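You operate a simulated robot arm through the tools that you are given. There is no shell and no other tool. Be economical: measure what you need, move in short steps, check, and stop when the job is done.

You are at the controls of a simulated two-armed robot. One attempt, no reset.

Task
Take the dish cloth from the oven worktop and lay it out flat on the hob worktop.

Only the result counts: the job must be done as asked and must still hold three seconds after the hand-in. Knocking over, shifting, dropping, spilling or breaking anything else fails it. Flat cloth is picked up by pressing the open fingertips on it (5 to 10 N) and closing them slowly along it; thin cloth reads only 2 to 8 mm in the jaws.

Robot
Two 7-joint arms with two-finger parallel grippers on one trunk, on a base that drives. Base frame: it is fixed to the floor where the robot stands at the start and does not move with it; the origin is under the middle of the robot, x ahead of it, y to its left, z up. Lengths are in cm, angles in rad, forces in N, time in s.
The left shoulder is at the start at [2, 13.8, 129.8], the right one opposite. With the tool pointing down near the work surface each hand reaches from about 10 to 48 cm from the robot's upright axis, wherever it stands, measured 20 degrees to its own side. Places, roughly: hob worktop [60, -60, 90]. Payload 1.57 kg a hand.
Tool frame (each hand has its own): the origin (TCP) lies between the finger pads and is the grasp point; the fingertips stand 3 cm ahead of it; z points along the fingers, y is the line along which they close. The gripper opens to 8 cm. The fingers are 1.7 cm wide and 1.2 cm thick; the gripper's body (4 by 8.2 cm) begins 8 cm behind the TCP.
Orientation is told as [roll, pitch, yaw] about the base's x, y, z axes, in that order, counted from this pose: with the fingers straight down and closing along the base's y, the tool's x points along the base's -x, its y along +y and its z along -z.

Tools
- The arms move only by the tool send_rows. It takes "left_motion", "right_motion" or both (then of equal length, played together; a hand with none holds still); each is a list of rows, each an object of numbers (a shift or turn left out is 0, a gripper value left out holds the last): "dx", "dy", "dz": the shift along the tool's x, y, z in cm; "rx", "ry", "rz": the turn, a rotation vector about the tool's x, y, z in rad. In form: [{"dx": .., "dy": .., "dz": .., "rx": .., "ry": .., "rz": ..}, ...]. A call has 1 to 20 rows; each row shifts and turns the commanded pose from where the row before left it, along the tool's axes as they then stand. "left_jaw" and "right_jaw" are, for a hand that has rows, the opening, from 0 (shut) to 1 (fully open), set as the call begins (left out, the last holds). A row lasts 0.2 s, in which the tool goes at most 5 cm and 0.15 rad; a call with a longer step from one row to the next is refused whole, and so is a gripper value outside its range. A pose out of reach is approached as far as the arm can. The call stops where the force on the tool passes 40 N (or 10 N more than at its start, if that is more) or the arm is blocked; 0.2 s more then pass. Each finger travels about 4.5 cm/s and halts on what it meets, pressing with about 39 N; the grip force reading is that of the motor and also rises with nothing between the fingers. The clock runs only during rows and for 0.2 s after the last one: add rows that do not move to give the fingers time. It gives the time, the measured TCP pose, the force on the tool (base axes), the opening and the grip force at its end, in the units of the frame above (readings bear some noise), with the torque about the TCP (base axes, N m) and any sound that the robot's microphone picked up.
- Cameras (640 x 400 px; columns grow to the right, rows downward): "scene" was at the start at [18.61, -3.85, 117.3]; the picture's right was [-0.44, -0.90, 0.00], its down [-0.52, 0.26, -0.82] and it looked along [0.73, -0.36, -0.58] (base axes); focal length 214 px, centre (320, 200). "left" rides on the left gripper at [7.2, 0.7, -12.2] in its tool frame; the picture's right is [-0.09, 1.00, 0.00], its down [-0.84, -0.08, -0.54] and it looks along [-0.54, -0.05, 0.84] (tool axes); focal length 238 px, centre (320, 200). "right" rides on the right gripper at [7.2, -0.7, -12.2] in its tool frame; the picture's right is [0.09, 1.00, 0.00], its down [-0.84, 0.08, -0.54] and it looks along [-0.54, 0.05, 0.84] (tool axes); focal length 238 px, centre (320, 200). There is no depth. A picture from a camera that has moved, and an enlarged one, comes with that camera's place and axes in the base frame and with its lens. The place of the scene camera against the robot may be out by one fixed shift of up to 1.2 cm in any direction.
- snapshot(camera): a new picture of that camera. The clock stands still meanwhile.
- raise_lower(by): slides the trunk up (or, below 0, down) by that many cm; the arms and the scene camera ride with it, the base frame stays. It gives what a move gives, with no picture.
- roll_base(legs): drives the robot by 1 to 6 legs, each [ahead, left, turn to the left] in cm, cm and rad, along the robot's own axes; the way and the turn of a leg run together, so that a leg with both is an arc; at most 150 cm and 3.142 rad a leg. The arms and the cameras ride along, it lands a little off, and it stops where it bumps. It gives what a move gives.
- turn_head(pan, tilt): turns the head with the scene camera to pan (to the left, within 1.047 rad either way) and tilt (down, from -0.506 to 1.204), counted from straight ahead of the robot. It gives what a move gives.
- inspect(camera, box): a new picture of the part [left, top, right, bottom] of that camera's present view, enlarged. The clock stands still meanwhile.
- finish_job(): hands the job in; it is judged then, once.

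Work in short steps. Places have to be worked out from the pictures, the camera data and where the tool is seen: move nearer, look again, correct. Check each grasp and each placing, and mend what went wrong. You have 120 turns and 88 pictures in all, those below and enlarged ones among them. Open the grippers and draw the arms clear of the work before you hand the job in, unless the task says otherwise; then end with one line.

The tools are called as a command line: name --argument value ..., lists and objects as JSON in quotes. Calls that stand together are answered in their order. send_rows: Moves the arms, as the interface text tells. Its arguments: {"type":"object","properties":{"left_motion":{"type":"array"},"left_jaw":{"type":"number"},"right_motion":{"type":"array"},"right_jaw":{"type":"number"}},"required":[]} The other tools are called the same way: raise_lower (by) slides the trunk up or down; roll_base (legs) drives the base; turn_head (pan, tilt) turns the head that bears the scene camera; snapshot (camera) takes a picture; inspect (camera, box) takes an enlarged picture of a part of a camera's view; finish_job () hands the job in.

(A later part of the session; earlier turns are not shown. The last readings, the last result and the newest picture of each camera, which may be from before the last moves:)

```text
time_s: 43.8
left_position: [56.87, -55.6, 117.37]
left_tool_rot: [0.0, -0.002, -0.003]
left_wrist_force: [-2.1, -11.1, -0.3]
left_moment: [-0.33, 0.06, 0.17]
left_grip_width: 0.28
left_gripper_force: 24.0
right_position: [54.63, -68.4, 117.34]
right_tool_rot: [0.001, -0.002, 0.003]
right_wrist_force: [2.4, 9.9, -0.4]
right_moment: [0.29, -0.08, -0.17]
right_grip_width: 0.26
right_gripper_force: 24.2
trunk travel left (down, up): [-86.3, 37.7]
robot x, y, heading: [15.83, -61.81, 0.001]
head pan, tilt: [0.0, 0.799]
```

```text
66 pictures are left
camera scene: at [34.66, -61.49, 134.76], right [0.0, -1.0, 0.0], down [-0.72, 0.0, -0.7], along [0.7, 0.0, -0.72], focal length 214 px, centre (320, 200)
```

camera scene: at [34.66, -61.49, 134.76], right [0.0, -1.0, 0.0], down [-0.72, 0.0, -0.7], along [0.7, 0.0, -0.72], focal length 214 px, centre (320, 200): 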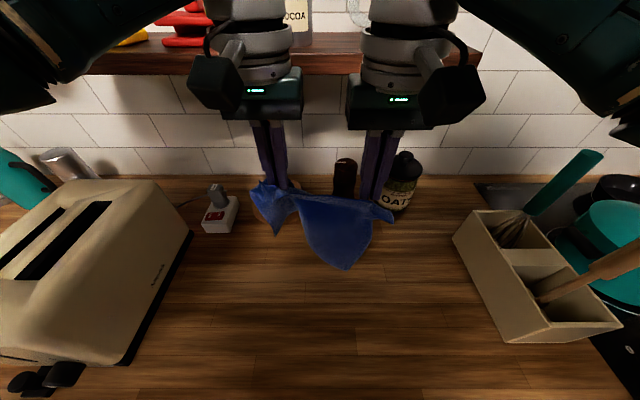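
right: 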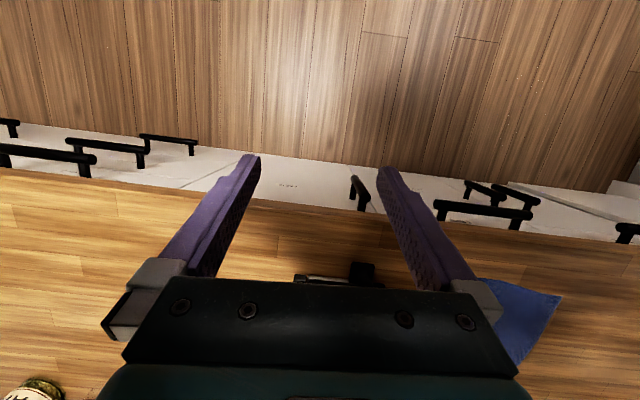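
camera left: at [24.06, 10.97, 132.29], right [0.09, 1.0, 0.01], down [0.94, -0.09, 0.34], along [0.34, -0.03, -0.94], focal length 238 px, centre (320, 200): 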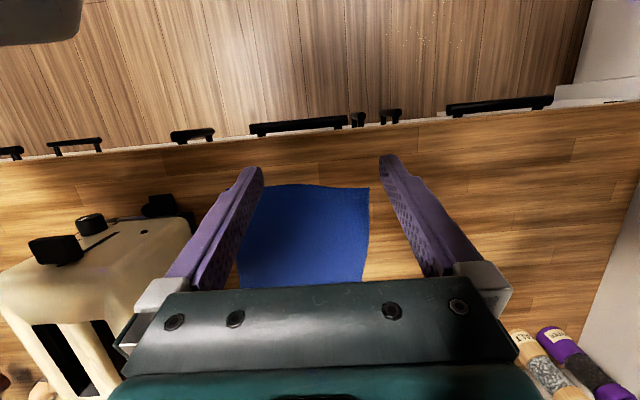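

The cloth hangs about 18–20 cm with its bottom at z≈96. I lower until it touches, then sweep the hands down and back toward the robot in an arc to lay it out.

send_rows --left_motion '[{"dz": 1.7}, {"dz": 1.7}, {"dx": 2.6, "dz": 0.35}, {"dx": 2.6, "dz": 0.35}, {"dx": 2.4, "dz": 1}, {"dx": 2.4, "dz": 1}, {"dx": 2.05, "dz": 1.6}, {"dx": 2.05, "dz": 1.6}, {"dx": 1.6, "dz": 2.05}, {"dx": 1.6, "dz": 2.05}, {"dx": 0.75, "dz": 1.6}, {"dx": 0.75, "dz": 1.6}, {}]' --right_motion '[{"dz": 1.7}, {"dz": 1.7}, {"dx": 2.6, "dz": 0.35}, {"dx": 2.6, "dz": 0.35}, {"dx": 2.4, "dz": 1}, {"dx": 2.4, "dz": 1}, {"dx": 2.05, "dz": 1.6}, {"dx": 2.05, "dz": 1.6}, {"dx": 1.6, "dz": 2.05}, {"dx": 1.6, "dz": 2.05}, {"dx": 0.75, "dz": 1.6}, {"dx": 0.75, "dz": 1.6}, {}]'

snapshot --camera "scene"

```text
time_s: 46.6
left_position: [38.17, -55.71, 100.71]
left_tool_rot: [-0.001, 0.0, -0.005]
left_wrist_force: [-1.5, -10.7, 0.5]
left_moment: [-0.31, 0.07, 0.14]
left_grip_width: 0.3
left_gripper_force: 24.3
right_position: [35.94, -68.24, 100.64]
right_tool_rot: [0.001, -0.002, 0.004]
right_wrist_force: [2.5, 10.8, 0.3]
right_moment: [0.35, -0.09, -0.18]
right_grip_width: 0.33
right_gripper_force: 24.5
trunk travel left (down, up): [-86.3, 37.7]
robot x, y, heading: [15.94, -62.01, -0.006]
head pan, tilt: [0.0, 0.799]
```

```text
65 pictures are left
camera scene: at [34.66, -61.49, 134.76], right [0.0, -1.0, 0.0], down [-0.72, 0.0, -0.7], along [0.7, 0.0, -0.72], focal length 214 px, centre (320, 200)
```

scene: 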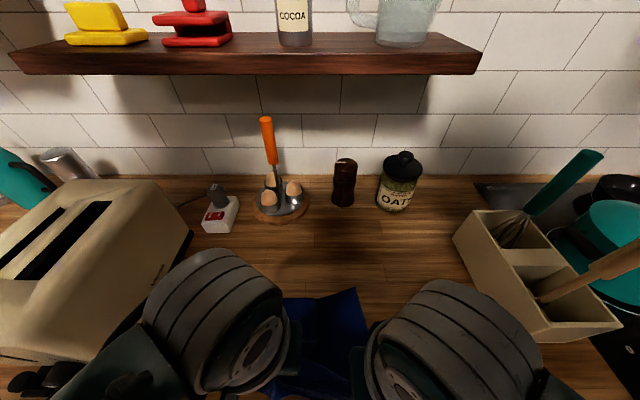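

The cloth's far end is on the worktop. I finish the descent, then tilt the head to look.

send_rows --left_motion '[{"dx": 0.5, "dz": 1.65}, {"dx": 0.5, "dz": 1.65}, {"dx": 0.3, "dz": 1.2}, {"dx": 0.2, "dz": 1.0}, {}]' --right_motion '[{"dx": 0.5, "dz": 1.65}, {"dx": 0.5, "dz": 1.65}, {"dx": 0.3, "dz": 1.2}, {"dx": 0.2, "dz": 1.0}, {}]'

turn_head --pan 0 --tilt 1.1

snapshot --camera "scene"

snapshot --camera "left"

```text
time_s: 47.8
left_position: [36.57, -55.57, 95.31]
left_tool_rot: [0.002, -0.003, -0.003]
left_wrist_force: [-2.4, -9.9, -0.1]
left_moment: [-0.33, 0.08, 0.13]
left_grip_width: 0.29
left_gripper_force: 23.7
right_position: [34.43, -68.33, 95.18]
right_tool_rot: [0.0, -0.001, 0.003]
right_wrist_force: [2.4, 11.1, 0.3]
right_moment: [0.31, -0.08, -0.19]
right_grip_width: 0.32
right_gripper_force: 24.0
trunk travel left (down, up): [-86.3, 37.7]
robot x, y, heading: [16.09, -61.8, -0.002]
head pan, tilt: [0.0, 0.799]
```

```text
time_s: 48.6
left_position: [36.51, -55.53, 95.26]
left_tool_rot: [-0.002, -0.003, -0.002]
left_wrist_force: [-2.8, -11.3, 0.1]
left_moment: [-0.36, 0.08, 0.15]
left_grip_width: 0.27
left_gripper_force: 24.2
right_position: [34.41, -68.31, 95.34]
right_tool_rot: [0.0, -0.001, 0.005]
right_wrist_force: [2.2, 11.1, -0.2]
right_moment: [0.36, -0.1, -0.17]
right_grip_width: 0.32
right_gripper_force: 24.9
trunk travel left (down, up): [-86.3, 37.7]
robot x, y, heading: [16.35, -61.48, 0.01]
head pan, tilt: [0.0, 1.1]
```

```text
64 pictures are left
camera scene: at [32.92, -61.49, 132.59], right [0.0, -1.0, 0.0], down [-0.89, 0.0, -0.45], along [0.45, 0.0, -0.89], focal length 214 px, centre (320, 200)
```

scene: 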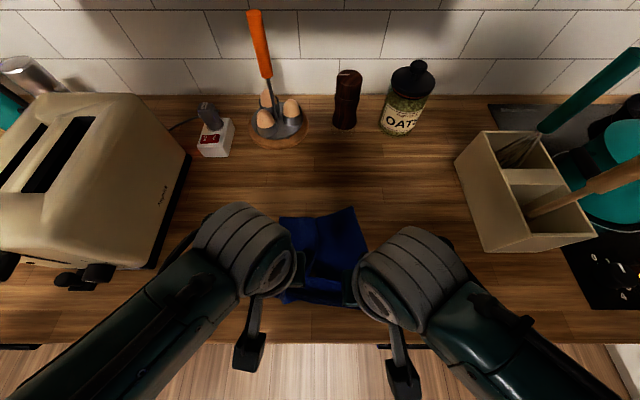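

```text
63 pictures are left
camera left: at [29.37, -54.89, 107.71], right [0.1, 1.0, 0.0], down [0.84, -0.08, 0.54], along [0.54, -0.05, -0.84], focal length 238 px, centre (320, 200)
```

left: 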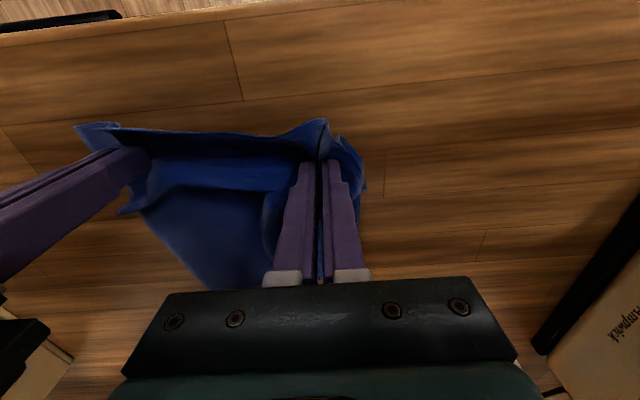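

The cloth is laid but narrow, with the sides probably folded under. I lower the last cm, release and lift off to see its shape.

send_rows --left_motion '[{"dz": 0.9, "dx": -0.5}, {}, {}]' --right_motion '[{"dz": 0.9, "dx": -0.5}, {}, {}]'

send_rows --left_motion '[{}, {}, {}, {"dz": -1.5}, {"dz": -3}, {"dz": -4}, {"dz": -4}, {"dz": -4}]' --right_motion '[{}, {}, {}, {"dz": -1.5}, {"dz": -3}, {"dz": -4}, {"dz": -4}, {"dz": -4}]' --left_jaw 0.5 --right_jaw 0.5

roll_base --legs '[[-22, 0, 0]]'

turn_head --pan 0 --tilt 0.7

snapshot --camera "scene"

```text
time_s: 49.4
left_position: [37.11, -55.59, 94.43]
left_tool_rot: [-0.002, -0.001, -0.004]
left_wrist_force: [-3.6, -10.9, 9.9]
left_moment: [-0.36, 0.09, 0.11]
left_grip_width: 0.26
left_gripper_force: 24.3
right_position: [34.83, -68.22, 94.36]
right_tool_rot: [0.0, -0.001, 0.005]
right_wrist_force: [2.2, 10.2, 1.2]
right_moment: [0.32, -0.06, -0.22]
right_grip_width: 0.3
right_gripper_force: 24.2
trunk travel left (down, up): [-86.3, 37.7]
robot x, y, heading: [15.54, -61.84, 0.002]
head pan, tilt: [0.0, 1.1]
```

```text
time_s: 51.2
left_position: [37.14, -55.52, 110.98]
left_tool_rot: [0.001, -0.001, -0.004]
left_wrist_force: [-0.6, -0.8, -0.5]
left_moment: [0.01, -0.01, 0.02]
left_grip_width: 3.99
left_gripper_force: 0.1
right_position: [34.92, -68.38, 110.79]
right_tool_rot: [-0.005, 0.004, 0.002]
right_wrist_force: [-0.4, 0.8, 0.2]
right_moment: [0.02, 0.03, -0.05]
right_grip_width: 4.0
right_gripper_force: 0.1
trunk travel left (down, up): [-86.3, 37.7]
robot x, y, heading: [16.08, -61.33, -0.001]
head pan, tilt: [0.0, 1.1]
```

```text
time_s: 52.9
left_position: [15.0, -55.5, 110.83]
left_tool_rot: [0.0, -0.003, 0.0]
left_wrist_force: [-0.5, -0.4, -0.2]
left_moment: [-0.03, -0.04, -0.04]
left_grip_width: 4.0
left_gripper_force: 0.1
right_position: [13.07, -68.29, 110.83]
right_tool_rot: [-0.002, 0.0, 0.008]
right_wrist_force: [-0.6, 0.1, -0.4]
right_moment: [0.0, 0.01, 0.01]
right_grip_width: 4.02
right_gripper_force: 0.1
trunk travel left (down, up): [-86.3, 37.7]
robot x, y, heading: [-6.28, -61.52, 0.004]
head pan, tilt: [0.0, 1.1]
```

```text
time_s: 53.8
left_position: [14.99, -55.51, 110.88]
left_tool_rot: [-0.001, -0.002, -0.001]
left_wrist_force: [-0.1, 0.5, 0.0]
left_moment: [-0.01, 0.01, 0.0]
left_grip_width: 3.99
left_gripper_force: 0.0
right_position: [13.05, -68.26, 110.81]
right_tool_rot: [-0.003, 0.0, 0.006]
right_wrist_force: [0.0, -0.3, 0.1]
right_moment: [-0.01, 0.0, -0.02]
right_grip_width: 4.0
right_gripper_force: 0.0
trunk travel left (down, up): [-86.3, 37.7]
robot x, y, heading: [-6.28, -61.73, 0.002]
head pan, tilt: [0.0, 0.7]
```

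```text
62 pictures are left
camera scene: at [13.03, -61.47, 135.58], right [0.0, -1.0, 0.0], down [-0.64, 0.0, -0.76], along [0.76, 0.0, -0.64], focal length 214 px, centre (320, 200)
```

scene: 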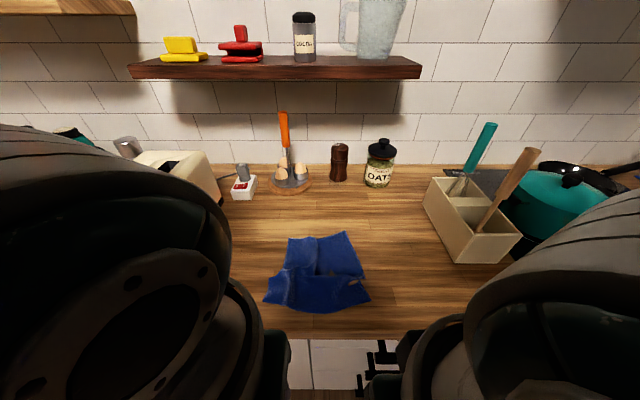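

I move the hands apart to clear the view and zoom in on the cloth.

send_rows --left_motion '[{"dy": 4}, {"dy": 4}, {"dy": 4}, {"dy": 3}]' --right_motion '[{"dy": -4}, {"dy": -4}, {"dy": -4}, {"dy": -3}]'

inspect --camera "scene" --box '[220, 200, 420, 325]'

```text
time_s: 54.8
left_position: [15.01, -40.58, 110.87]
left_tool_rot: [0.0, -0.003, -0.001]
left_wrist_force: [-0.7, 0.1, 0.6]
left_moment: [-0.01, 0.02, -0.03]
left_grip_width: 3.98
left_gripper_force: 0.0
right_position: [13.08, -83.2, 110.93]
right_tool_rot: [0.0, -0.004, 0.007]
right_wrist_force: [-0.2, 0.7, 0.3]
right_moment: [-0.01, 0.01, -0.01]
right_grip_width: 4.0
right_gripper_force: 0.0
trunk travel left (down, up): [-86.3, 37.7]
robot x, y, heading: [-5.93, -61.48, 0.008]
head pan, tilt: [0.0, 0.7]
```

```text
3.20 times, centred on (320, 262) of scene
camera zoom: at [13.04, -61.47, 135.59], right [0.0, -1.0, 0.0], down [-0.64, 0.0, -0.76], along [0.76, 0.0, -0.64], focal length 686 px, centre (320, 0)
```

zoom: 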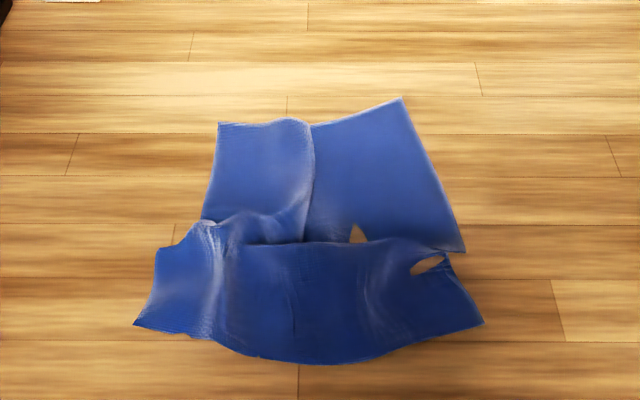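

The near edge is at x≈33 with a transverse crease at x≈39, and the far-left part is folded over on top as an 8 cm flap whose free edge is at y≈-60.5. I plan to pin the right half with the right hand and wipe the flap open to the left with closed left fingers; first I approach.

roll_base --legs '[[12, 0, 0]]'

send_rows --left_motion '[{"dx": -3.2, "dy": -2.8}, {"dx": -3.2, "dy": -2.8}, {"dx": -3.2, "dy": -2.8}, {"dx": -3.2, "dy": -2.8}, {"dx": -3.2, "dy": -2.8}, {"dx": -3.2, "dy": -2.8}, {"dz": 3.5}, {"dz": 3.5}, {"dz": 3.5}, {"dz": 2.5}, {}]' --right_motion '[{"dx": -3.2, "dy": 2.5}, {"dx": -3.2, "dy": 2.5}, {"dx": -3.2, "dy": 2.5}, {"dx": -3.2, "dy": 2.5}, {"dx": -3.2, "dy": 2.5}, {"dx": -3.2, "dy": 2.5}, {"dz": 3.5}, {"dz": 3.5}, {"dz": 3.5}, {"dz": 2.5}, {}]' --left_jaw 0.0 --right_jaw 0.0

turn_head --pan 0 --tilt 0.9

snapshot --camera "scene"

```text
time_s: 56.0
left_position: [26.94, -40.57, 110.78]
left_tool_rot: [0.001, -0.001, -0.002]
left_wrist_force: [-0.2, 0.3, -0.3]
left_moment: [-0.02, 0.0, -0.03]
left_grip_width: 4.04
left_gripper_force: 0.1
right_position: [25.05, -83.16, 110.93]
right_tool_rot: [-0.001, 0.0, 0.006]
right_wrist_force: [-1.0, -0.3, 0.1]
right_moment: [0.02, 0.02, 0.02]
right_grip_width: 4.0
right_gripper_force: 0.1
trunk travel left (down, up): [-86.3, 37.7]
robot x, y, heading: [5.9, -61.6, 0.002]
head pan, tilt: [0.0, 0.7]
```

```text
time_s: 58.4
left_position: [43.61, -56.22, 102.7]
left_tool_rot: [0.001, -0.002, -0.002]
left_wrist_force: [-0.1, 0.2, -0.1]
left_moment: [-0.03, 0.02, -0.01]
left_grip_width: 0.02
left_gripper_force: 21.5
left hand out of reach, approached as far as the arm can: row 8, 9, 10
right_position: [42.15, -68.65, 99.22]
right_tool_rot: [-0.001, -0.001, 0.007]
right_wrist_force: [-0.2, 0.2, 0.5]
right_moment: [0.02, 0.0, 0.01]
right_grip_width: 0.01
right_gripper_force: 21.4
right hand out of reach, approached as far as the arm can: row 9, 10
trunk travel left (down, up): [-86.3, 37.7]
robot x, y, heading: [5.73, -61.43, -0.002]
head pan, tilt: [0.0, 0.7]
```

```text
time_s: 59.1
left_position: [43.59, -56.36, 102.81]
left_tool_rot: [0.003, -0.002, -0.001]
left_wrist_force: [-0.3, -0.1, -0.3]
left_moment: [-0.01, 0.0, -0.01]
left_grip_width: 0.0
left_gripper_force: 21.3
right_position: [42.1, -68.79, 99.28]
right_tool_rot: [-0.001, -0.001, 0.005]
right_wrist_force: [-0.6, -0.1, -0.3]
right_moment: [-0.01, -0.02, -0.01]
right_grip_width: 0.0
right_gripper_force: 21.3
trunk travel left (down, up): [-86.3, 37.7]
robot x, y, heading: [5.56, -61.56, -0.0]
head pan, tilt: [0.0, 0.901]
```

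```text
60 pictures are left
camera scene: at [24.1, -61.44, 133.97], right [0.0, -1.0, 0.0], down [-0.78, 0.0, -0.62], along [0.62, 0.0, -0.78], focal length 214 px, centre (320, 200)
```

scene: 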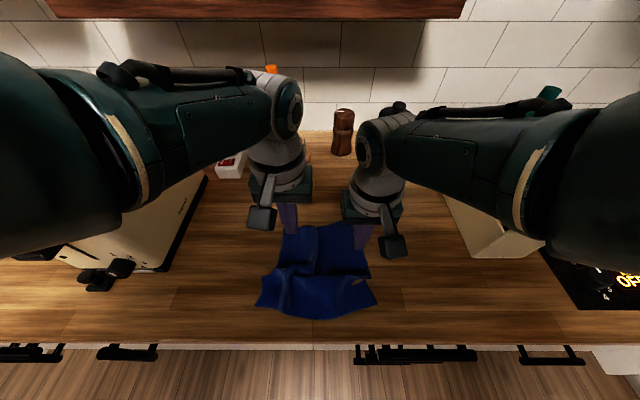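

With the trunk 19 cm higher than at the start, the arms cannot reach down here. I raise the hands 16 cm, lower the trunk 15 cm, and check.

send_rows --left_motion '[{"dz": -4}, {"dz": -4}, {"dz": -4}, {"dz": -4}, {}]' --right_motion '[{"dz": -4}, {"dz": -4}, {"dz": -4}, {"dz": -4}, {}]'

raise_lower --by -15

snapshot --camera "scene"

```text
time_s: 60.3
left_position: [43.64, -54.75, 118.63]
left_tool_rot: [0.032, -0.002, 0.013]
left_wrist_force: [-0.8, 0.1, 1.0]
left_moment: [0.01, -0.01, -0.01]
left_grip_width: 0.0
left_gripper_force: 21.4
right_position: [42.04, -68.78, 115.42]
right_tool_rot: [-0.002, 0.0, 0.006]
right_wrist_force: [0.5, 0.3, 0.7]
right_moment: [0.02, 0.03, 0.0]
right_grip_width: 0.0
right_gripper_force: 21.3
trunk travel left (down, up): [-86.3, 37.7]
robot x, y, heading: [5.74, -61.37, 0.002]
head pan, tilt: [0.0, 0.901]
```

```text
time_s: 62.1
left_position: [43.87, -54.87, 103.62]
left_tool_rot: [0.026, -0.006, 0.018]
left_wrist_force: [0.0, 0.3, 0.5]
left_moment: [0.03, 0.01, -0.01]
left_grip_width: 0.0
left_gripper_force: 21.5
right_position: [42.12, -68.66, 100.32]
right_tool_rot: [-0.002, 0.002, 0.005]
right_wrist_force: [0.1, -0.6, 0.2]
right_moment: [-0.02, -0.01, 0.02]
right_grip_width: 0.0
right_gripper_force: 21.1
trunk travel left (down, up): [-71.3, 52.7]
robot x, y, heading: [5.47, -61.65, 0.005]
head pan, tilt: [0.0, 0.901]
```

```text
59 pictures are left
camera scene: at [24.1, -61.44, 118.97], right [0.0, -1.0, 0.0], down [-0.78, 0.0, -0.62], along [0.62, 0.0, -0.78], focal length 214 px, centre (320, 200)
```

scene: 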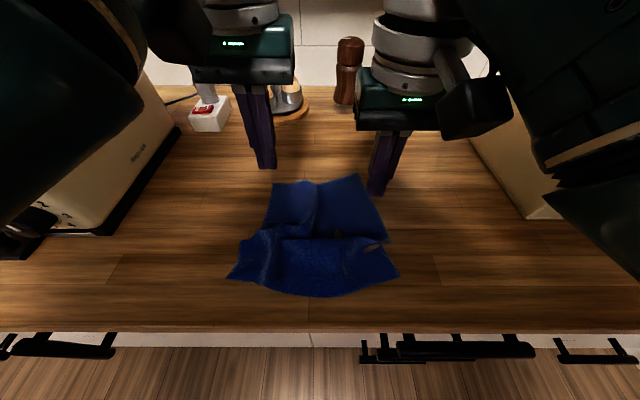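

Reach is restored and nothing moved. I set the left hand over the flap at (46,-57.5) and the right pin at (45,-67.5), about 1 cm above the cloth.

send_rows --left_motion '[{"rx": 0.025, "rz": 0.018}, {"dx": -1.05, "dy": -1.3, "dz": 2.5}, {"dx": -1.05, "dy": -1.3, "dz": 2.5}, {"dz": 2.3}, {}]' --right_motion '[{"dz": 1}, {"dx": -1.5, "dy": 0.6, "dz": 1.5}, {"dx": -1.4, "dy": 0.6, "dz": 1.5}, {"dz": 0.8}, {}]'

snapshot --camera "scene"

```text
time_s: 63.3
left_position: [45.81, -58.71, 96.54]
left_tool_rot: [-0.019, -0.004, -0.01]
left_wrist_force: [-0.5, 0.4, -0.1]
left_moment: [0.0, -0.01, -0.01]
left_grip_width: 0.01
left_gripper_force: 21.1
right_position: [44.99, -67.55, 95.51]
right_tool_rot: [-0.001, 0.0, 0.005]
right_wrist_force: [0.5, 1.0, -0.4]
right_moment: [0.0, 0.01, 0.01]
right_grip_width: 0.0
right_gripper_force: 20.9
trunk travel left (down, up): [-71.3, 52.7]
robot x, y, heading: [5.64, -61.3, -0.006]
head pan, tilt: [0.0, 0.901]
```

```text
58 pictures are left
camera scene: at [24.16, -61.6, 119.06], right [-0.02, -1.0, 0.0], down [-0.78, 0.01, -0.63], along [0.63, -0.01, -0.78], focal length 214 px, centre (320, 200)
```

scene: 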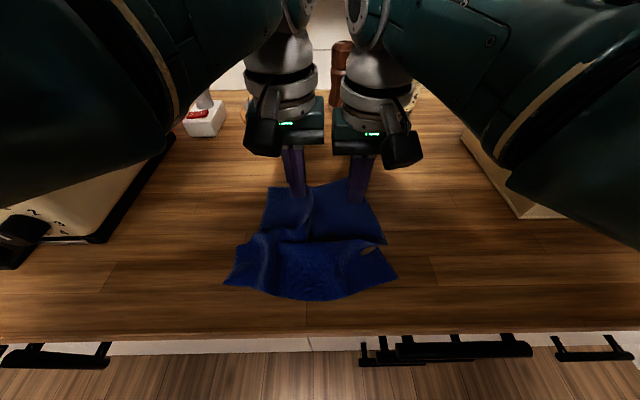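

The left hand landed about 1 cm to the right with a small roll. I correct that and bring both tips to contact.

send_rows --left_motion '[{"rx": -0.018, "rz": -0.01, "dy": 0.7, "dz": 1.2}, {"dz": 0.9}, {}]' --right_motion '[{"dz": 0.9}, {"dz": 0.3}, {}]'

```text
time_s: 64.1
left_position: [45.51, -58.6, 94.44]
left_tool_rot: [-0.008, -0.001, -0.009]
left_wrist_force: [-0.4, -1.0, 0.7]
left_moment: [-0.02, -0.02, -0.01]
left_grip_width: 0.01
left_gripper_force: 21.5
right_position: [45.07, -67.58, 94.35]
right_tool_rot: [-0.002, 0.001, 0.006]
right_wrist_force: [-0.8, 0.3, 0.0]
right_moment: [0.01, -0.01, -0.03]
right_grip_width: 0.0
right_gripper_force: 21.0
trunk travel left (down, up): [-71.3, 52.7]
robot x, y, heading: [6.15, -61.63, 0.004]
head pan, tilt: [0.0, 0.901]
```

send_rows --left_motion '[{"dz": 0.1}, {"dz": 0.05}, {}]' --right_motion '[{"dz": 0.15}, {"dz": 0.1}, {}]'

```text
time_s: 64.9
left_position: [45.64, -58.52, 94.32]
left_tool_rot: [-0.006, -0.001, -0.009]
left_wrist_force: [-1.0, -2.0, 4.2]
left_moment: [-0.01, -0.01, -0.04]
left_grip_width: 0.0
left_gripper_force: 21.6
right_position: [45.07, -67.46, 94.24]
right_tool_rot: [-0.001, -0.001, 0.005]
right_wrist_force: [-2.0, -0.5, 6.8]
right_moment: [-0.01, 0.04, 0.04]
right_grip_width: 0.0
right_gripper_force: 21.1
trunk travel left (down, up): [-71.3, 52.7]
robot x, y, heading: [5.62, -61.69, 0.0]
head pan, tilt: [0.0, 0.901]
```

The left hand presses with 4 N on the flap and the right with 7 N as a pin. I wipe the left hand 6 cm toward +y.

send_rows --left_motion '[{"dy": 1}, {"dy": 1}, {"dy": 1}, {"dy": 1}, {"dy": 1}, {"dy": 1}, {}]'

inspect --camera "scene" --box '[200, 170, 440, 320]'

```text
time_s: 66.5
left_position: [45.59, -52.36, 94.21]
left_tool_rot: [-0.006, -0.002, -0.01]
left_wrist_force: [0.0, 0.4, 0.4]
left_moment: [0.0, 0.01, 0.02]
left_grip_width: 0.0
left_gripper_force: 21.2
right_position: [45.13, -67.58, 94.13]
right_tool_rot: [-0.002, -0.001, 0.006]
right_wrist_force: [-2.5, -0.3, 11.8]
right_moment: [-0.05, 0.08, -0.02]
right_grip_width: 0.01
right_gripper_force: 21.3
trunk travel left (down, up): [-71.3, 52.7]
robot x, y, heading: [5.78, -61.69, 0.003]
head pan, tilt: [0.0, 0.901]
```

```text
2.67 times, centred on (320, 245) of scene
camera zoom: at [24.13, -61.46, 118.98], right [0.0, -1.0, 0.0], down [-0.78, 0.0, -0.62], along [0.62, 0.0, -0.78], focal length 572 px, centre (320, 80)
```

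zoom: 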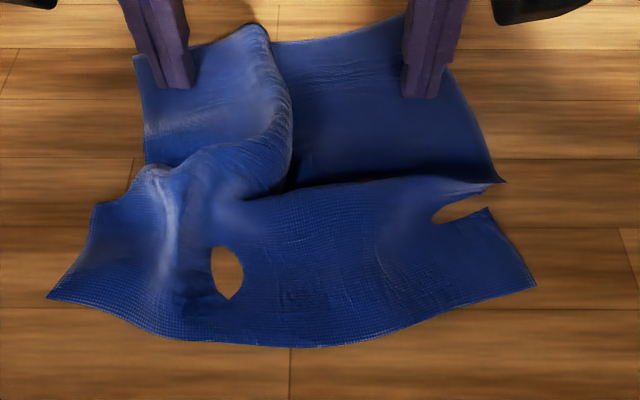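

The "flap" is really a pleat: the left layer bulges at a rounded fold, and the cloth's left edge has already moved to y≈-49.5. I press a bit more and pull the left side further left.

send_rows --left_motion '[{"dz": 0.08}, {}]'

send_rows --left_motion '[{"dy": 0.8, "dz": 0.02}, {"dy": 0.8, "dz": 0.01}, {"dy": 0.8, "dz": 0.01}, {"dy": 0.8}, {"dy": 0.8}, {}]'

inspect --camera "scene" --box '[200, 170, 440, 320]'

```text
time_s: 67.1
left_position: [45.59, -52.58, 94.23]
left_tool_rot: [-0.006, -0.003, -0.009]
left_wrist_force: [-0.4, 0.0, -0.5]
left_moment: [0.0, -0.01, -0.01]
left_grip_width: 0.0
left_gripper_force: 21.5
right_position: [45.11, -67.45, 94.15]
right_tool_rot: [-0.002, 0.001, 0.006]
right_wrist_force: [-2.6, -0.6, 12.9]
right_moment: [-0.06, 0.07, -0.02]
right_grip_width: 0.0
right_gripper_force: 21.5
trunk travel left (down, up): [-71.3, 52.7]
robot x, y, heading: [5.8, -61.34, 0.006]
head pan, tilt: [0.0, 0.901]
```

```text
time_s: 68.5
left_position: [45.67, -48.45, 94.13]
left_tool_rot: [-0.008, -0.001, -0.009]
left_wrist_force: [0.0, -0.4, 2.0]
left_moment: [-0.01, 0.01, 0.0]
left_grip_width: 0.01
left_gripper_force: 21.3
right_position: [45.06, -67.49, 94.14]
right_tool_rot: [-0.001, 0.001, 0.004]
right_wrist_force: [-3.3, -0.2, 14.2]
right_moment: [-0.07, 0.07, 0.03]
right_grip_width: 0.01
right_gripper_force: 21.2
trunk travel left (down, up): [-71.3, 52.7]
robot x, y, heading: [5.8, -61.43, 0.007]
head pan, tilt: [0.0, 0.901]
```

```text
2.67 times, centred on (320, 245) of scene
camera zoom: at [24.14, -61.46, 118.98], right [0.0, -1.0, 0.0], down [-0.78, 0.0, -0.62], along [0.62, 0.0, -0.78], focal length 572 px, centre (320, 80)
```

zoom: 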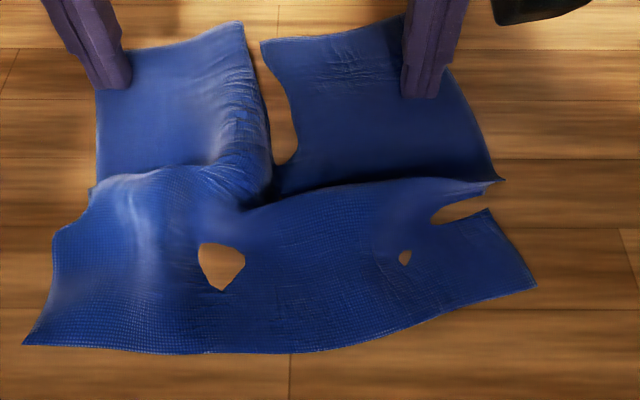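

The pleat has mostly opened (left edge ≈-47.7), but the finger is now at the cloth's edge. I lift, step 2.5 cm back inside, press, and pull another 3 cm.

send_rows --left_motion '[{"dz": -0.8}, {"dy": -1.5}, {"dy": -1.3}, {"dz": 0.8}, {"dz": 0.05}, {}]'

send_rows --left_motion '[{"dy": 0.7, "dz": 0.03}, {"dy": 0.7, "dz": 0.02}, {"dy": 0.7}, {"dy": 0.7}, {"dy": 0.4}, {}]'

inspect --camera "scene" --box '[200, 170, 440, 320]'

```text
time_s: 69.9
left_position: [45.65, -51.28, 94.11]
left_tool_rot: [-0.005, -0.002, -0.009]
left_wrist_force: [0.5, -0.4, 1.2]
left_moment: [0.02, 0.0, 0.02]
left_grip_width: 0.01
left_gripper_force: 21.8
right_position: [45.17, -67.58, 94.13]
right_tool_rot: [-0.001, 0.0, 0.003]
right_wrist_force: [-2.5, -0.5, 13.4]
right_moment: [-0.06, 0.09, 0.02]
right_grip_width: 0.0
right_gripper_force: 20.9
trunk travel left (down, up): [-71.3, 52.7]
robot x, y, heading: [6.18, -61.27, 0.002]
head pan, tilt: [0.0, 0.901]
```

```text
time_s: 71.3
left_position: [45.89, -48.18, 94.21]
left_tool_rot: [-0.009, -0.002, -0.008]
left_wrist_force: [0.1, -3.7, 15.7]
left_moment: [-0.03, 0.03, 0.03]
left_grip_width: 0.01
left_gripper_force: 21.1
right_position: [45.12, -67.62, 94.13]
right_tool_rot: [-0.001, -0.002, 0.005]
right_wrist_force: [-1.4, 0.8, 7.3]
right_moment: [0.03, 0.03, -0.02]
right_grip_width: 0.0
right_gripper_force: 21.2
trunk travel left (down, up): [-71.3, 52.7]
robot x, y, heading: [5.63, -61.66, 0.008]
head pan, tilt: [0.0, 0.901]
```

```text
2.67 times, centred on (320, 245) of scene
camera zoom: at [24.19, -61.47, 119.0], right [0.0, -1.0, 0.0], down [-0.78, 0.0, -0.62], along [0.62, 0.0, -0.78], focal length 572 px, centre (320, 80)
```

zoom: 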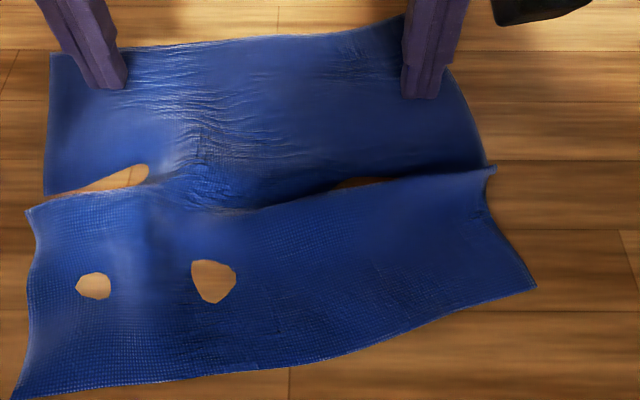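

The lateral pleat is gone. For the transverse pleat, I sweep both pressed hands together 5 cm toward +x to draw the far part away from the counter's front edge.

send_rows --left_motion '[{"dx": -0.8, "dz": -0.03}, {"dx": -0.8}, {"dx": -0.8}, {"dx": -0.8}, {"dx": -0.8}, {"dx": -0.8}, {}]' --right_motion '[{"dx": -0.8, "dz": 0.02}, {"dx": -0.8}, {"dx": -0.8}, {"dx": -0.8}, {"dx": -0.8}, {"dx": -0.8}, {}]'

inspect --camera "scene" --box '[200, 150, 440, 300]'

```text
time_s: 72.9
left_position: [49.81, -48.06, 94.18]
left_tool_rot: [-0.006, -0.006, -0.009]
left_wrist_force: [-1.0, 0.2, 14.9]
left_moment: [0.12, 0.05, 0.02]
left_grip_width: 0.0
left_gripper_force: 21.8
left hand out of reach, approached as far as the arm can: row 6
right_position: [48.34, -68.19, 94.7]
right_tool_rot: [0.0, 0.001, 0.007]
right_wrist_force: [0.2, -0.9, -0.6]
right_moment: [0.02, -0.01, -0.01]
right_grip_width: 0.0
right_gripper_force: 21.2
right hand out of reach, approached as far as the arm can: row 4, 5, 6
trunk travel left (down, up): [-71.3, 52.7]
robot x, y, heading: [5.83, -61.28, 0.009]
head pan, tilt: [0.0, 0.901]
```

```text
2.67 times, centred on (320, 225) of scene
camera zoom: at [24.17, -61.41, 118.99], right [0.0, -1.0, 0.0], down [-0.78, 0.0, -0.62], along [0.62, 0.0, -0.78], focal length 572 px, centre (320, 133)
```

zoom: 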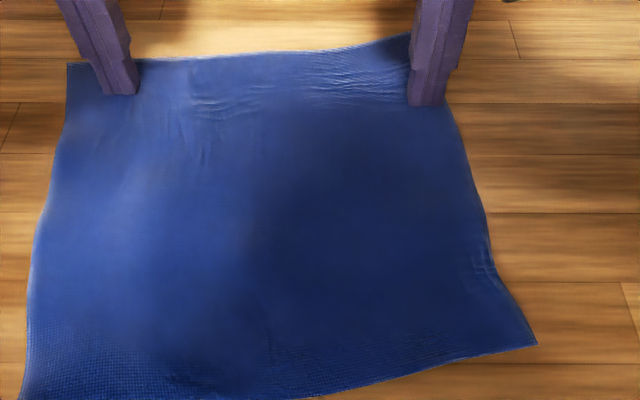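

The cloth is now spread flat, entirely on the worktop with about 4 cm to the front edge. I lift both hands straight up and back off to check it.

send_rows --left_motion '[{"dz": -0.5}, {"dz": -1.5}, {"dz": -3}, {"dz": -3}, {"dz": -3}, {"dz": -3}, {}]' --right_motion '[{"dz": -0.5}, {"dz": -1.5}, {"dz": -3}, {"dz": -3}, {"dz": -3}, {"dz": -3}, {}]'

raise_lower --by 12

roll_base --legs '[[-28, 0, 0]]'

turn_head --pan 0 --tilt 0.8

snapshot --camera "scene"

```text
time_s: 74.5
left_position: [49.81, -47.94, 108.11]
left_tool_rot: [-0.006, -0.002, -0.009]
left_wrist_force: [0.1, 0.5, 1.1]
left_moment: [0.0, 0.0, 0.0]
left_grip_width: 0.0
left_gripper_force: 20.9
right_position: [48.31, -68.18, 108.7]
right_tool_rot: [-0.001, -0.001, 0.005]
right_wrist_force: [-0.2, -0.2, -0.4]
right_moment: [-0.01, -0.02, -0.01]
right_grip_width: 0.0
right_gripper_force: 21.6
trunk travel left (down, up): [-71.3, 52.7]
robot x, y, heading: [5.76, -61.58, 0.006]
head pan, tilt: [0.0, 0.901]
```

```text
time_s: 76.0
left_position: [49.61, -47.93, 120.15]
left_tool_rot: [-0.007, 0.0, -0.009]
left_wrist_force: [-1.2, -0.4, -0.4]
left_moment: [-0.01, 0.0, 0.0]
left_grip_width: 0.0
left_gripper_force: 21.3
right_position: [48.28, -68.19, 120.66]
right_tool_rot: [-0.001, 0.001, 0.005]
right_wrist_force: [1.1, 0.3, -1.1]
right_moment: [0.02, 0.02, -0.01]
right_grip_width: 0.01
right_gripper_force: 21.8
trunk travel left (down, up): [-83.3, 40.7]
robot x, y, heading: [5.7, -61.26, 0.0]
head pan, tilt: [0.0, 0.901]
```

```text
time_s: 77.9
left_position: [21.65, -48.0, 120.17]
left_tool_rot: [-0.007, -0.003, -0.008]
left_wrist_force: [0.8, 0.4, 0.3]
left_moment: [0.0, -0.02, 0.0]
left_grip_width: 0.03
left_gripper_force: 21.2
right_position: [20.29, -68.18, 120.74]
right_tool_rot: [-0.001, 0.001, 0.005]
right_wrist_force: [-0.2, 0.2, 0.6]
right_moment: [0.0, -0.01, 0.02]
right_grip_width: 0.01
right_gripper_force: 21.2
trunk travel left (down, up): [-83.3, 40.7]
robot x, y, heading: [-21.77, -61.74, -0.001]
head pan, tilt: [0.0, 0.901]
```

```text
time_s: 78.6
left_position: [21.6, -48.04, 120.07]
left_tool_rot: [-0.007, 0.0, -0.009]
left_wrist_force: [0.0, -0.8, 0.4]
left_moment: [0.0, -0.02, 0.0]
left_grip_width: 0.0
left_gripper_force: 21.2
right_position: [20.18, -68.14, 120.67]
right_tool_rot: [0.0, 0.0, 0.007]
right_wrist_force: [0.2, 0.0, 0.9]
right_moment: [0.01, 0.02, 0.03]
right_grip_width: 0.0
right_gripper_force: 20.7
trunk travel left (down, up): [-83.3, 40.7]
robot x, y, heading: [-22.22, -61.4, 0.005]
head pan, tilt: [0.0, 0.799]
```

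```text
53 pictures are left
camera scene: at [-3.45, -61.52, 131.76], right [0.0, -1.0, 0.0], down [-0.72, 0.0, -0.7], along [0.7, 0.0, -0.72], focal length 214 px, centre (320, 200)
```

scene: 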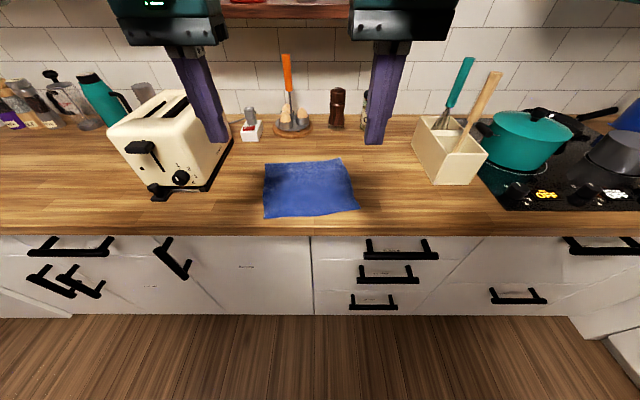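

The cloth lies flat and the other objects look untouched. I zoom in to check flatness and any worktop seams.

inspect --camera "scene" --box '[200, 120, 440, 270]'

inspect --camera "scene" --box '[0, 60, 640, 400]'

```text
2.67 times, centred on (320, 195) of scene
camera zoom: at [-3.45, -61.52, 131.76], right [0.0, -1.0, 0.0], down [-0.72, 0.0, -0.7], along [0.7, 0.0, -0.72], focal length 572 px, centre (320, 213)
```

zoom: 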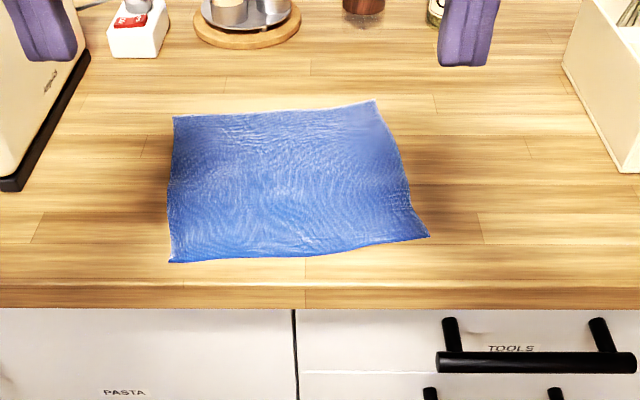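

```text
1.00 times, centred on (320, 230) of scene (not enlarged: the box is as wide or as high as the picture)
camera zoom: at [-3.45, -61.52, 131.76], right [0.0, -1.0, 0.0], down [-0.72, 0.0, -0.7], along [0.7, 0.0, -0.72], focal length 214 px, centre (320, 170)
```

zoom: 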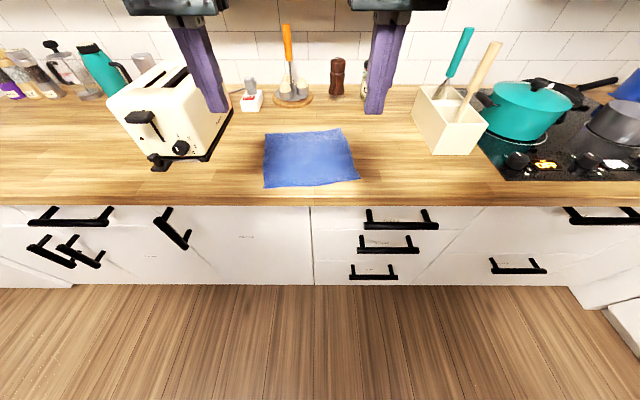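

The cloth is flat, but it sits toward the front edge (centre ≈(42,-58)) and the named spot is (60,-60). I'll slide it about 7 cm deeper with both hands pressed, the same tensioning move as before; first I draw the hands in, approach and lower.

send_rows --left_motion '[{"dx": 2, "dy": -0.5}, {"dx": 2, "dy": -0.5}, {"dx": 2, "dy": -0.5}, {"dx": 2, "dy": -0.5}, {}]' --right_motion '[{"dx": 2, "dy": 1}, {"dx": 2, "dy": 1}, {"dx": 2, "dy": 1}, {"dx": 2, "dy": 1}, {}]'

roll_base --legs '[[32.5, 0, 0]]'

raise_lower --by -14

turn_head --pan 0 --tilt 1.0

snapshot --camera "scene"

```text
time_s: 79.8
left_position: [17.54, -48.82, 117.2]
left_tool_rot: [0.004, -0.012, 0.006]
left_wrist_force: [0.0, -0.2, 1.1]
left_moment: [-0.02, 0.0, 0.01]
left_grip_width: 0.01
left_gripper_force: 21.1
left hand out of reach, approached as far as the arm can: row 2, 3, 4
right_position: [18.21, -66.07, 119.02]
right_tool_rot: [-0.013, -0.008, -0.013]
right_wrist_force: [0.4, -1.0, 0.3]
right_moment: [-0.02, -0.03, 0.02]
right_grip_width: 0.0
right_gripper_force: 21.2
right hand out of reach, approached as far as the arm can: row 1, 2, 3, 4
trunk travel left (down, up): [-83.3, 40.7]
robot x, y, heading: [-22.46, -61.74, 0.002]
head pan, tilt: [0.0, 0.799]
```

```text
time_s: 82.0
left_position: [49.71, -48.61, 116.99]
left_tool_rot: [0.009, -0.002, 0.006]
left_wrist_force: [0.0, 1.0, 0.0]
left_moment: [-0.01, -0.02, -0.02]
left_grip_width: 0.01
left_gripper_force: 21.2
right_position: [50.26, -65.72, 119.06]
right_tool_rot: [-0.01, -0.005, -0.007]
right_wrist_force: [0.4, 0.4, 0.5]
right_moment: [-0.01, -0.01, 0.01]
right_grip_width: 0.01
right_gripper_force: 21.5
trunk travel left (down, up): [-83.3, 40.7]
robot x, y, heading: [10.01, -61.39, 0.004]
head pan, tilt: [0.0, 0.799]
```

```text
time_s: 83.6
left_position: [49.64, -48.51, 102.94]
left_tool_rot: [0.012, -0.001, 0.007]
left_wrist_force: [0.5, 0.6, -0.1]
left_moment: [0.01, 0.0, -0.02]
left_grip_width: 0.02
left_gripper_force: 21.2
right_position: [50.31, -65.8, 105.08]
right_tool_rot: [-0.013, -0.007, -0.009]
right_wrist_force: [-1.1, -0.9, 0.0]
right_moment: [0.0, 0.01, -0.02]
right_grip_width: 0.0
right_gripper_force: 21.9
trunk travel left (down, up): [-69.3, 54.7]
robot x, y, heading: [10.15, -61.55, 0.005]
head pan, tilt: [0.0, 0.799]
```

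```text
time_s: 84.4
left_position: [49.58, -48.5, 102.95]
left_tool_rot: [0.013, -0.001, 0.006]
left_wrist_force: [-0.2, -0.1, 0.6]
left_moment: [-0.01, 0.03, 0.0]
left_grip_width: 0.02
left_gripper_force: 21.3
right_position: [50.3, -65.76, 104.96]
right_tool_rot: [-0.011, -0.005, -0.009]
right_wrist_force: [1.2, 1.0, 0.0]
right_moment: [-0.01, 0.02, 0.01]
right_grip_width: 0.01
right_gripper_force: 21.6
trunk travel left (down, up): [-69.3, 54.7]
robot x, y, heading: [10.21, -61.81, 0.0]
head pan, tilt: [0.0, 1.0]
```

```text
50 pictures are left
camera scene: at [28.07, -61.01, 116.59], right [0.06, -1.0, 0.0], down [-0.81, -0.05, -0.58], along [0.58, 0.03, -0.81], focal length 214 px, centre (320, 200)
```

scene: 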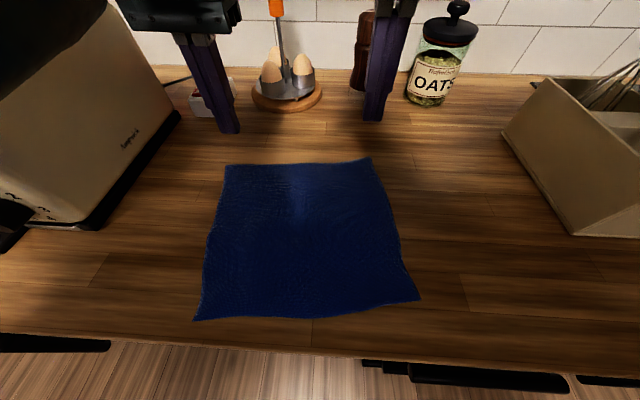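

The view is good. The arms were held up short of their commanded poses, so I move down in small steps and read the result.

send_rows --left_motion '[{"dz": 1.5}, {"dz": 1.5}, {}, {}]' --right_motion '[{"dz": 1.5}, {"dz": 1.5}, {}, {}]'

```text
time_s: 85.4
left_position: [49.62, -48.73, 99.92]
left_tool_rot: [0.009, -0.001, 0.004]
left_wrist_force: [1.1, -0.4, 0.1]
left_moment: [0.0, 0.02, -0.01]
left_grip_width: 0.03
left_gripper_force: 20.8
right_position: [50.39, -65.66, 102.03]
right_tool_rot: [-0.01, -0.005, -0.007]
right_wrist_force: [-0.3, 0.9, -0.4]
right_moment: [0.0, -0.02, -0.03]
right_grip_width: 0.0
right_gripper_force: 21.2
trunk travel left (down, up): [-69.3, 54.7]
robot x, y, heading: [10.18, -61.79, 0.005]
head pan, tilt: [0.0, 1.0]
```

send_rows --left_motion '[{"dx": 1, "dy": -0.6, "dz": 1.5, "rx": 0.009}, {"dx": 1, "dy": -0.6, "dz": 1.5}, {"dx": 0.8, "dy": -0.5, "dz": 1.4}, {}, {}]' --right_motion '[{"dx": 1.1, "dy": 0.6, "dz": 2.2, "rx": -0.01}, {"dx": 1.1, "dy": 0.6, "dz": 2.2}, {"dx": 1.1, "dy": 0.5, "dz": 2.1}, {}, {}]'

snapshot --camera "scene"

```text
time_s: 86.6
left_position: [47.25, -48.93, 95.68]
left_tool_rot: [0.027, -0.009, 0.021]
left_wrist_force: [-0.5, -0.6, -0.1]
left_moment: [-0.01, 0.01, -0.01]
left_grip_width: 0.0
left_gripper_force: 21.6
right_position: [47.87, -65.58, 95.47]
right_tool_rot: [-0.023, -0.013, -0.03]
right_wrist_force: [-1.0, 0.1, 0.1]
right_moment: [-0.01, 0.02, -0.01]
right_grip_width: 0.01
right_gripper_force: 20.8
trunk travel left (down, up): [-69.3, 54.7]
robot x, y, heading: [10.28, -61.45, 0.008]
head pan, tilt: [0.0, 1.0]
```

```text
49 pictures are left
camera scene: at [27.63, -61.23, 116.07], right [0.03, -1.0, 0.0], down [-0.85, -0.03, -0.52], along [0.52, 0.02, -0.85], focal length 214 px, centre (320, 200)
```

scene: 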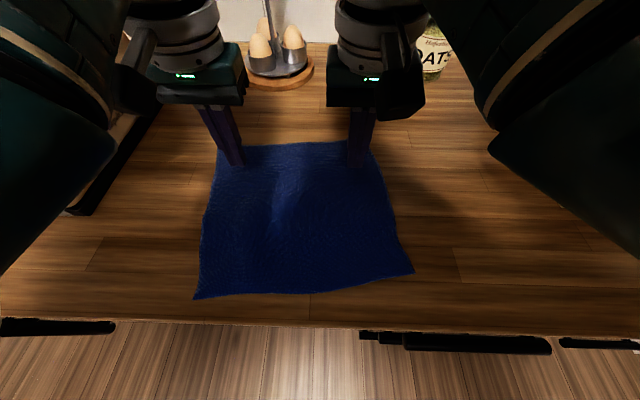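

Both tips sit over the far part of the cloth. I bring them down to contact.

send_rows --left_motion '[{"dz": 0.8}, {"dz": 0.5}, {}]' --right_motion '[{"dz": 0.8}, {"dz": 0.4}, {}]'

```text
time_s: 87.4
left_position: [47.29, -49.33, 94.34]
left_tool_rot: [0.019, -0.006, 0.014]
left_wrist_force: [0.5, 0.5, 0.4]
left_moment: [-0.01, 0.02, 0.01]
left_grip_width: 0.01
left_gripper_force: 21.8
right_position: [47.64, -65.43, 94.12]
right_tool_rot: [-0.023, -0.012, -0.02]
right_wrist_force: [-2.2, 0.0, 11.2]
right_moment: [0.13, 0.12, 0.01]
right_grip_width: 0.0
right_gripper_force: 21.3
trunk travel left (down, up): [-69.3, 54.7]
robot x, y, heading: [10.08, -61.26, 0.005]
head pan, tilt: [0.0, 1.0]
```

send_rows --left_motion '[{"dz": 0.15}, {"dz": 0.06}, {}]'

```text
time_s: 88.2
left_position: [47.2, -49.42, 94.08]
left_tool_rot: [0.018, -0.009, 0.011]
left_wrist_force: [0.4, 0.0, 7.2]
left_moment: [-0.02, -0.02, 0.01]
left_grip_width: 0.01
left_gripper_force: 21.1
right_position: [47.63, -65.34, 94.08]
right_tool_rot: [-0.025, -0.01, -0.02]
right_wrist_force: [-5.9, -0.9, 21.7]
right_moment: [0.18, 0.24, 0.03]
right_grip_width: 0.01
right_gripper_force: 21.5
trunk travel left (down, up): [-69.3, 54.7]
robot x, y, heading: [10.16, -61.26, 0.003]
head pan, tilt: [0.0, 1.0]
```

The left hand is at 7 N; the right has crept to 22 N, so I ease it, then slide the cloth deeper by driving the base 6 cm forward and 2 cm right with both hands pressed.

send_rows --right_motion '[{"dz": -0.12}, {}]'

roll_base --legs '[[3, -1, 0]]'

snapshot --camera "scene"

```text
time_s: 88.8
left_position: [47.21, -49.51, 94.2]
left_tool_rot: [0.017, -0.008, 0.012]
left_wrist_force: [-1.1, -2.2, 24.7]
left_moment: [-0.18, 0.15, -0.01]
left_grip_width: 0.01
left_gripper_force: 21.5
right_position: [47.52, -65.52, 94.24]
right_tool_rot: [-0.024, -0.01, -0.023]
right_wrist_force: [0.2, 0.5, 0.1]
right_moment: [0.0, -0.01, 0.01]
right_grip_width: 0.0
right_gripper_force: 21.5
trunk travel left (down, up): [-69.3, 54.7]
robot x, y, heading: [10.46, -61.42, 0.005]
head pan, tilt: [0.0, 1.0]
```

```text
time_s: 89.5
left_position: [47.73, -49.12, 94.09]
left_tool_rot: [0.028, -0.009, 0.017]
left_wrist_force: [0.4, -1.4, 2.2]
left_moment: [-0.08, -0.02, 0.01]
left_grip_width: 0.01
left_gripper_force: 21.1
right_position: [48.33, -66.2, 94.13]
right_tool_rot: [-0.032, -0.013, -0.03]
right_wrist_force: [0.0, 2.2, 4.7]
right_moment: [0.13, 0.03, -0.02]
right_grip_width: 0.0
right_gripper_force: 20.8
trunk travel left (down, up): [-69.3, 54.7]
robot x, y, heading: [10.53, -61.52, 0.006]
head pan, tilt: [0.0, 1.0]
stopped in leg 1: the force on the tool passed its limit at 41 N (the readings are from after the stop); the commanded pose is now the measured one
```

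```text
48 pictures are left
camera scene: at [28.33, -61.57, 116.24], right [0.0, -1.0, 0.0], down [-0.84, 0.0, -0.54], along [0.54, 0.0, -0.84], focal length 214 px, centre (320, 200)
```

scene: 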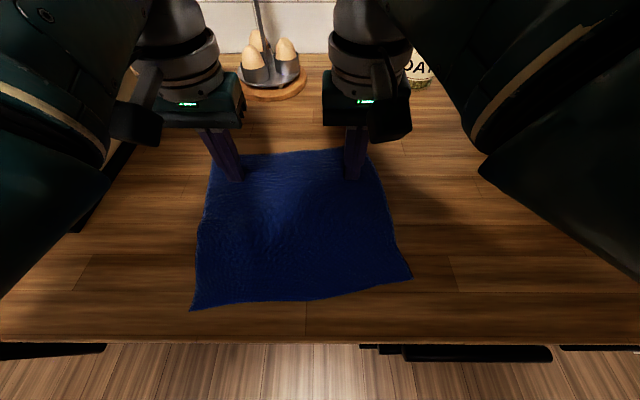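

The drive stopped on a force spike and the commanded poses are now reset to measured, so the arms are clean again. I push with the arms instead, slowly.

send_rows --left_motion '[{"dz": 0.03}, {"dx": -0.6, "dy": -0.2}, {"dx": -0.6, "dy": -0.2}, {"dx": -0.6, "dy": -0.2}, {"dx": -0.6, "dy": -0.2}, {"dx": -0.6, "dy": -0.2}, {"dx": -0.6, "dy": -0.2}, {}]' --right_motion '[{"dz": 0.03}, {"dx": -0.6, "dy": -0.2}, {"dx": -0.6, "dy": -0.2}, {"dx": -0.6, "dy": -0.2}, {"dx": -0.6, "dy": -0.2}, {"dx": -0.6, "dy": -0.2}, {"dx": -0.6, "dy": -0.2}, {}]'

snapshot --camera "scene"

```text
time_s: 91.3
left_position: [51.33, -50.37, 94.18]
left_tool_rot: [0.024, -0.009, 0.017]
left_wrist_force: [-2.8, 0.5, 13.5]
left_moment: [-0.09, 0.09, -0.04]
left_grip_width: 0.0
left_gripper_force: 21.3
right_position: [51.8, -67.3, 94.14]
right_tool_rot: [-0.032, -0.01, -0.028]
right_wrist_force: [-0.1, -0.6, 0.2]
right_moment: [-0.03, 0.01, -0.02]
right_grip_width: 0.01
right_gripper_force: 20.7
trunk travel left (down, up): [-69.3, 54.7]
robot x, y, heading: [10.16, -61.33, 0.006]
head pan, tilt: [0.0, 1.0]
```

```text
47 pictures are left
camera scene: at [28.32, -61.55, 116.26], right [0.0, -1.0, 0.0], down [-0.84, 0.0, -0.54], along [0.54, 0.0, -0.84], focal length 214 px, centre (320, 200)
```

scene: 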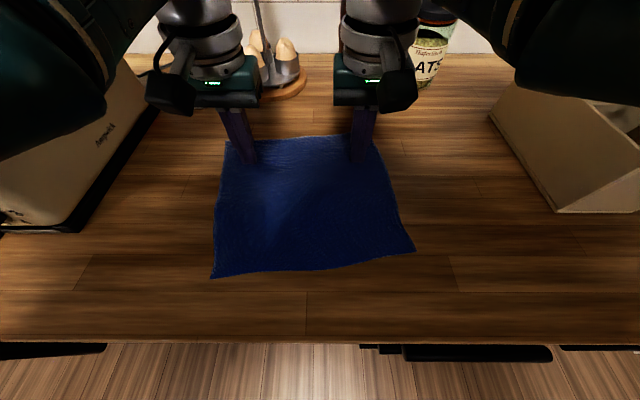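

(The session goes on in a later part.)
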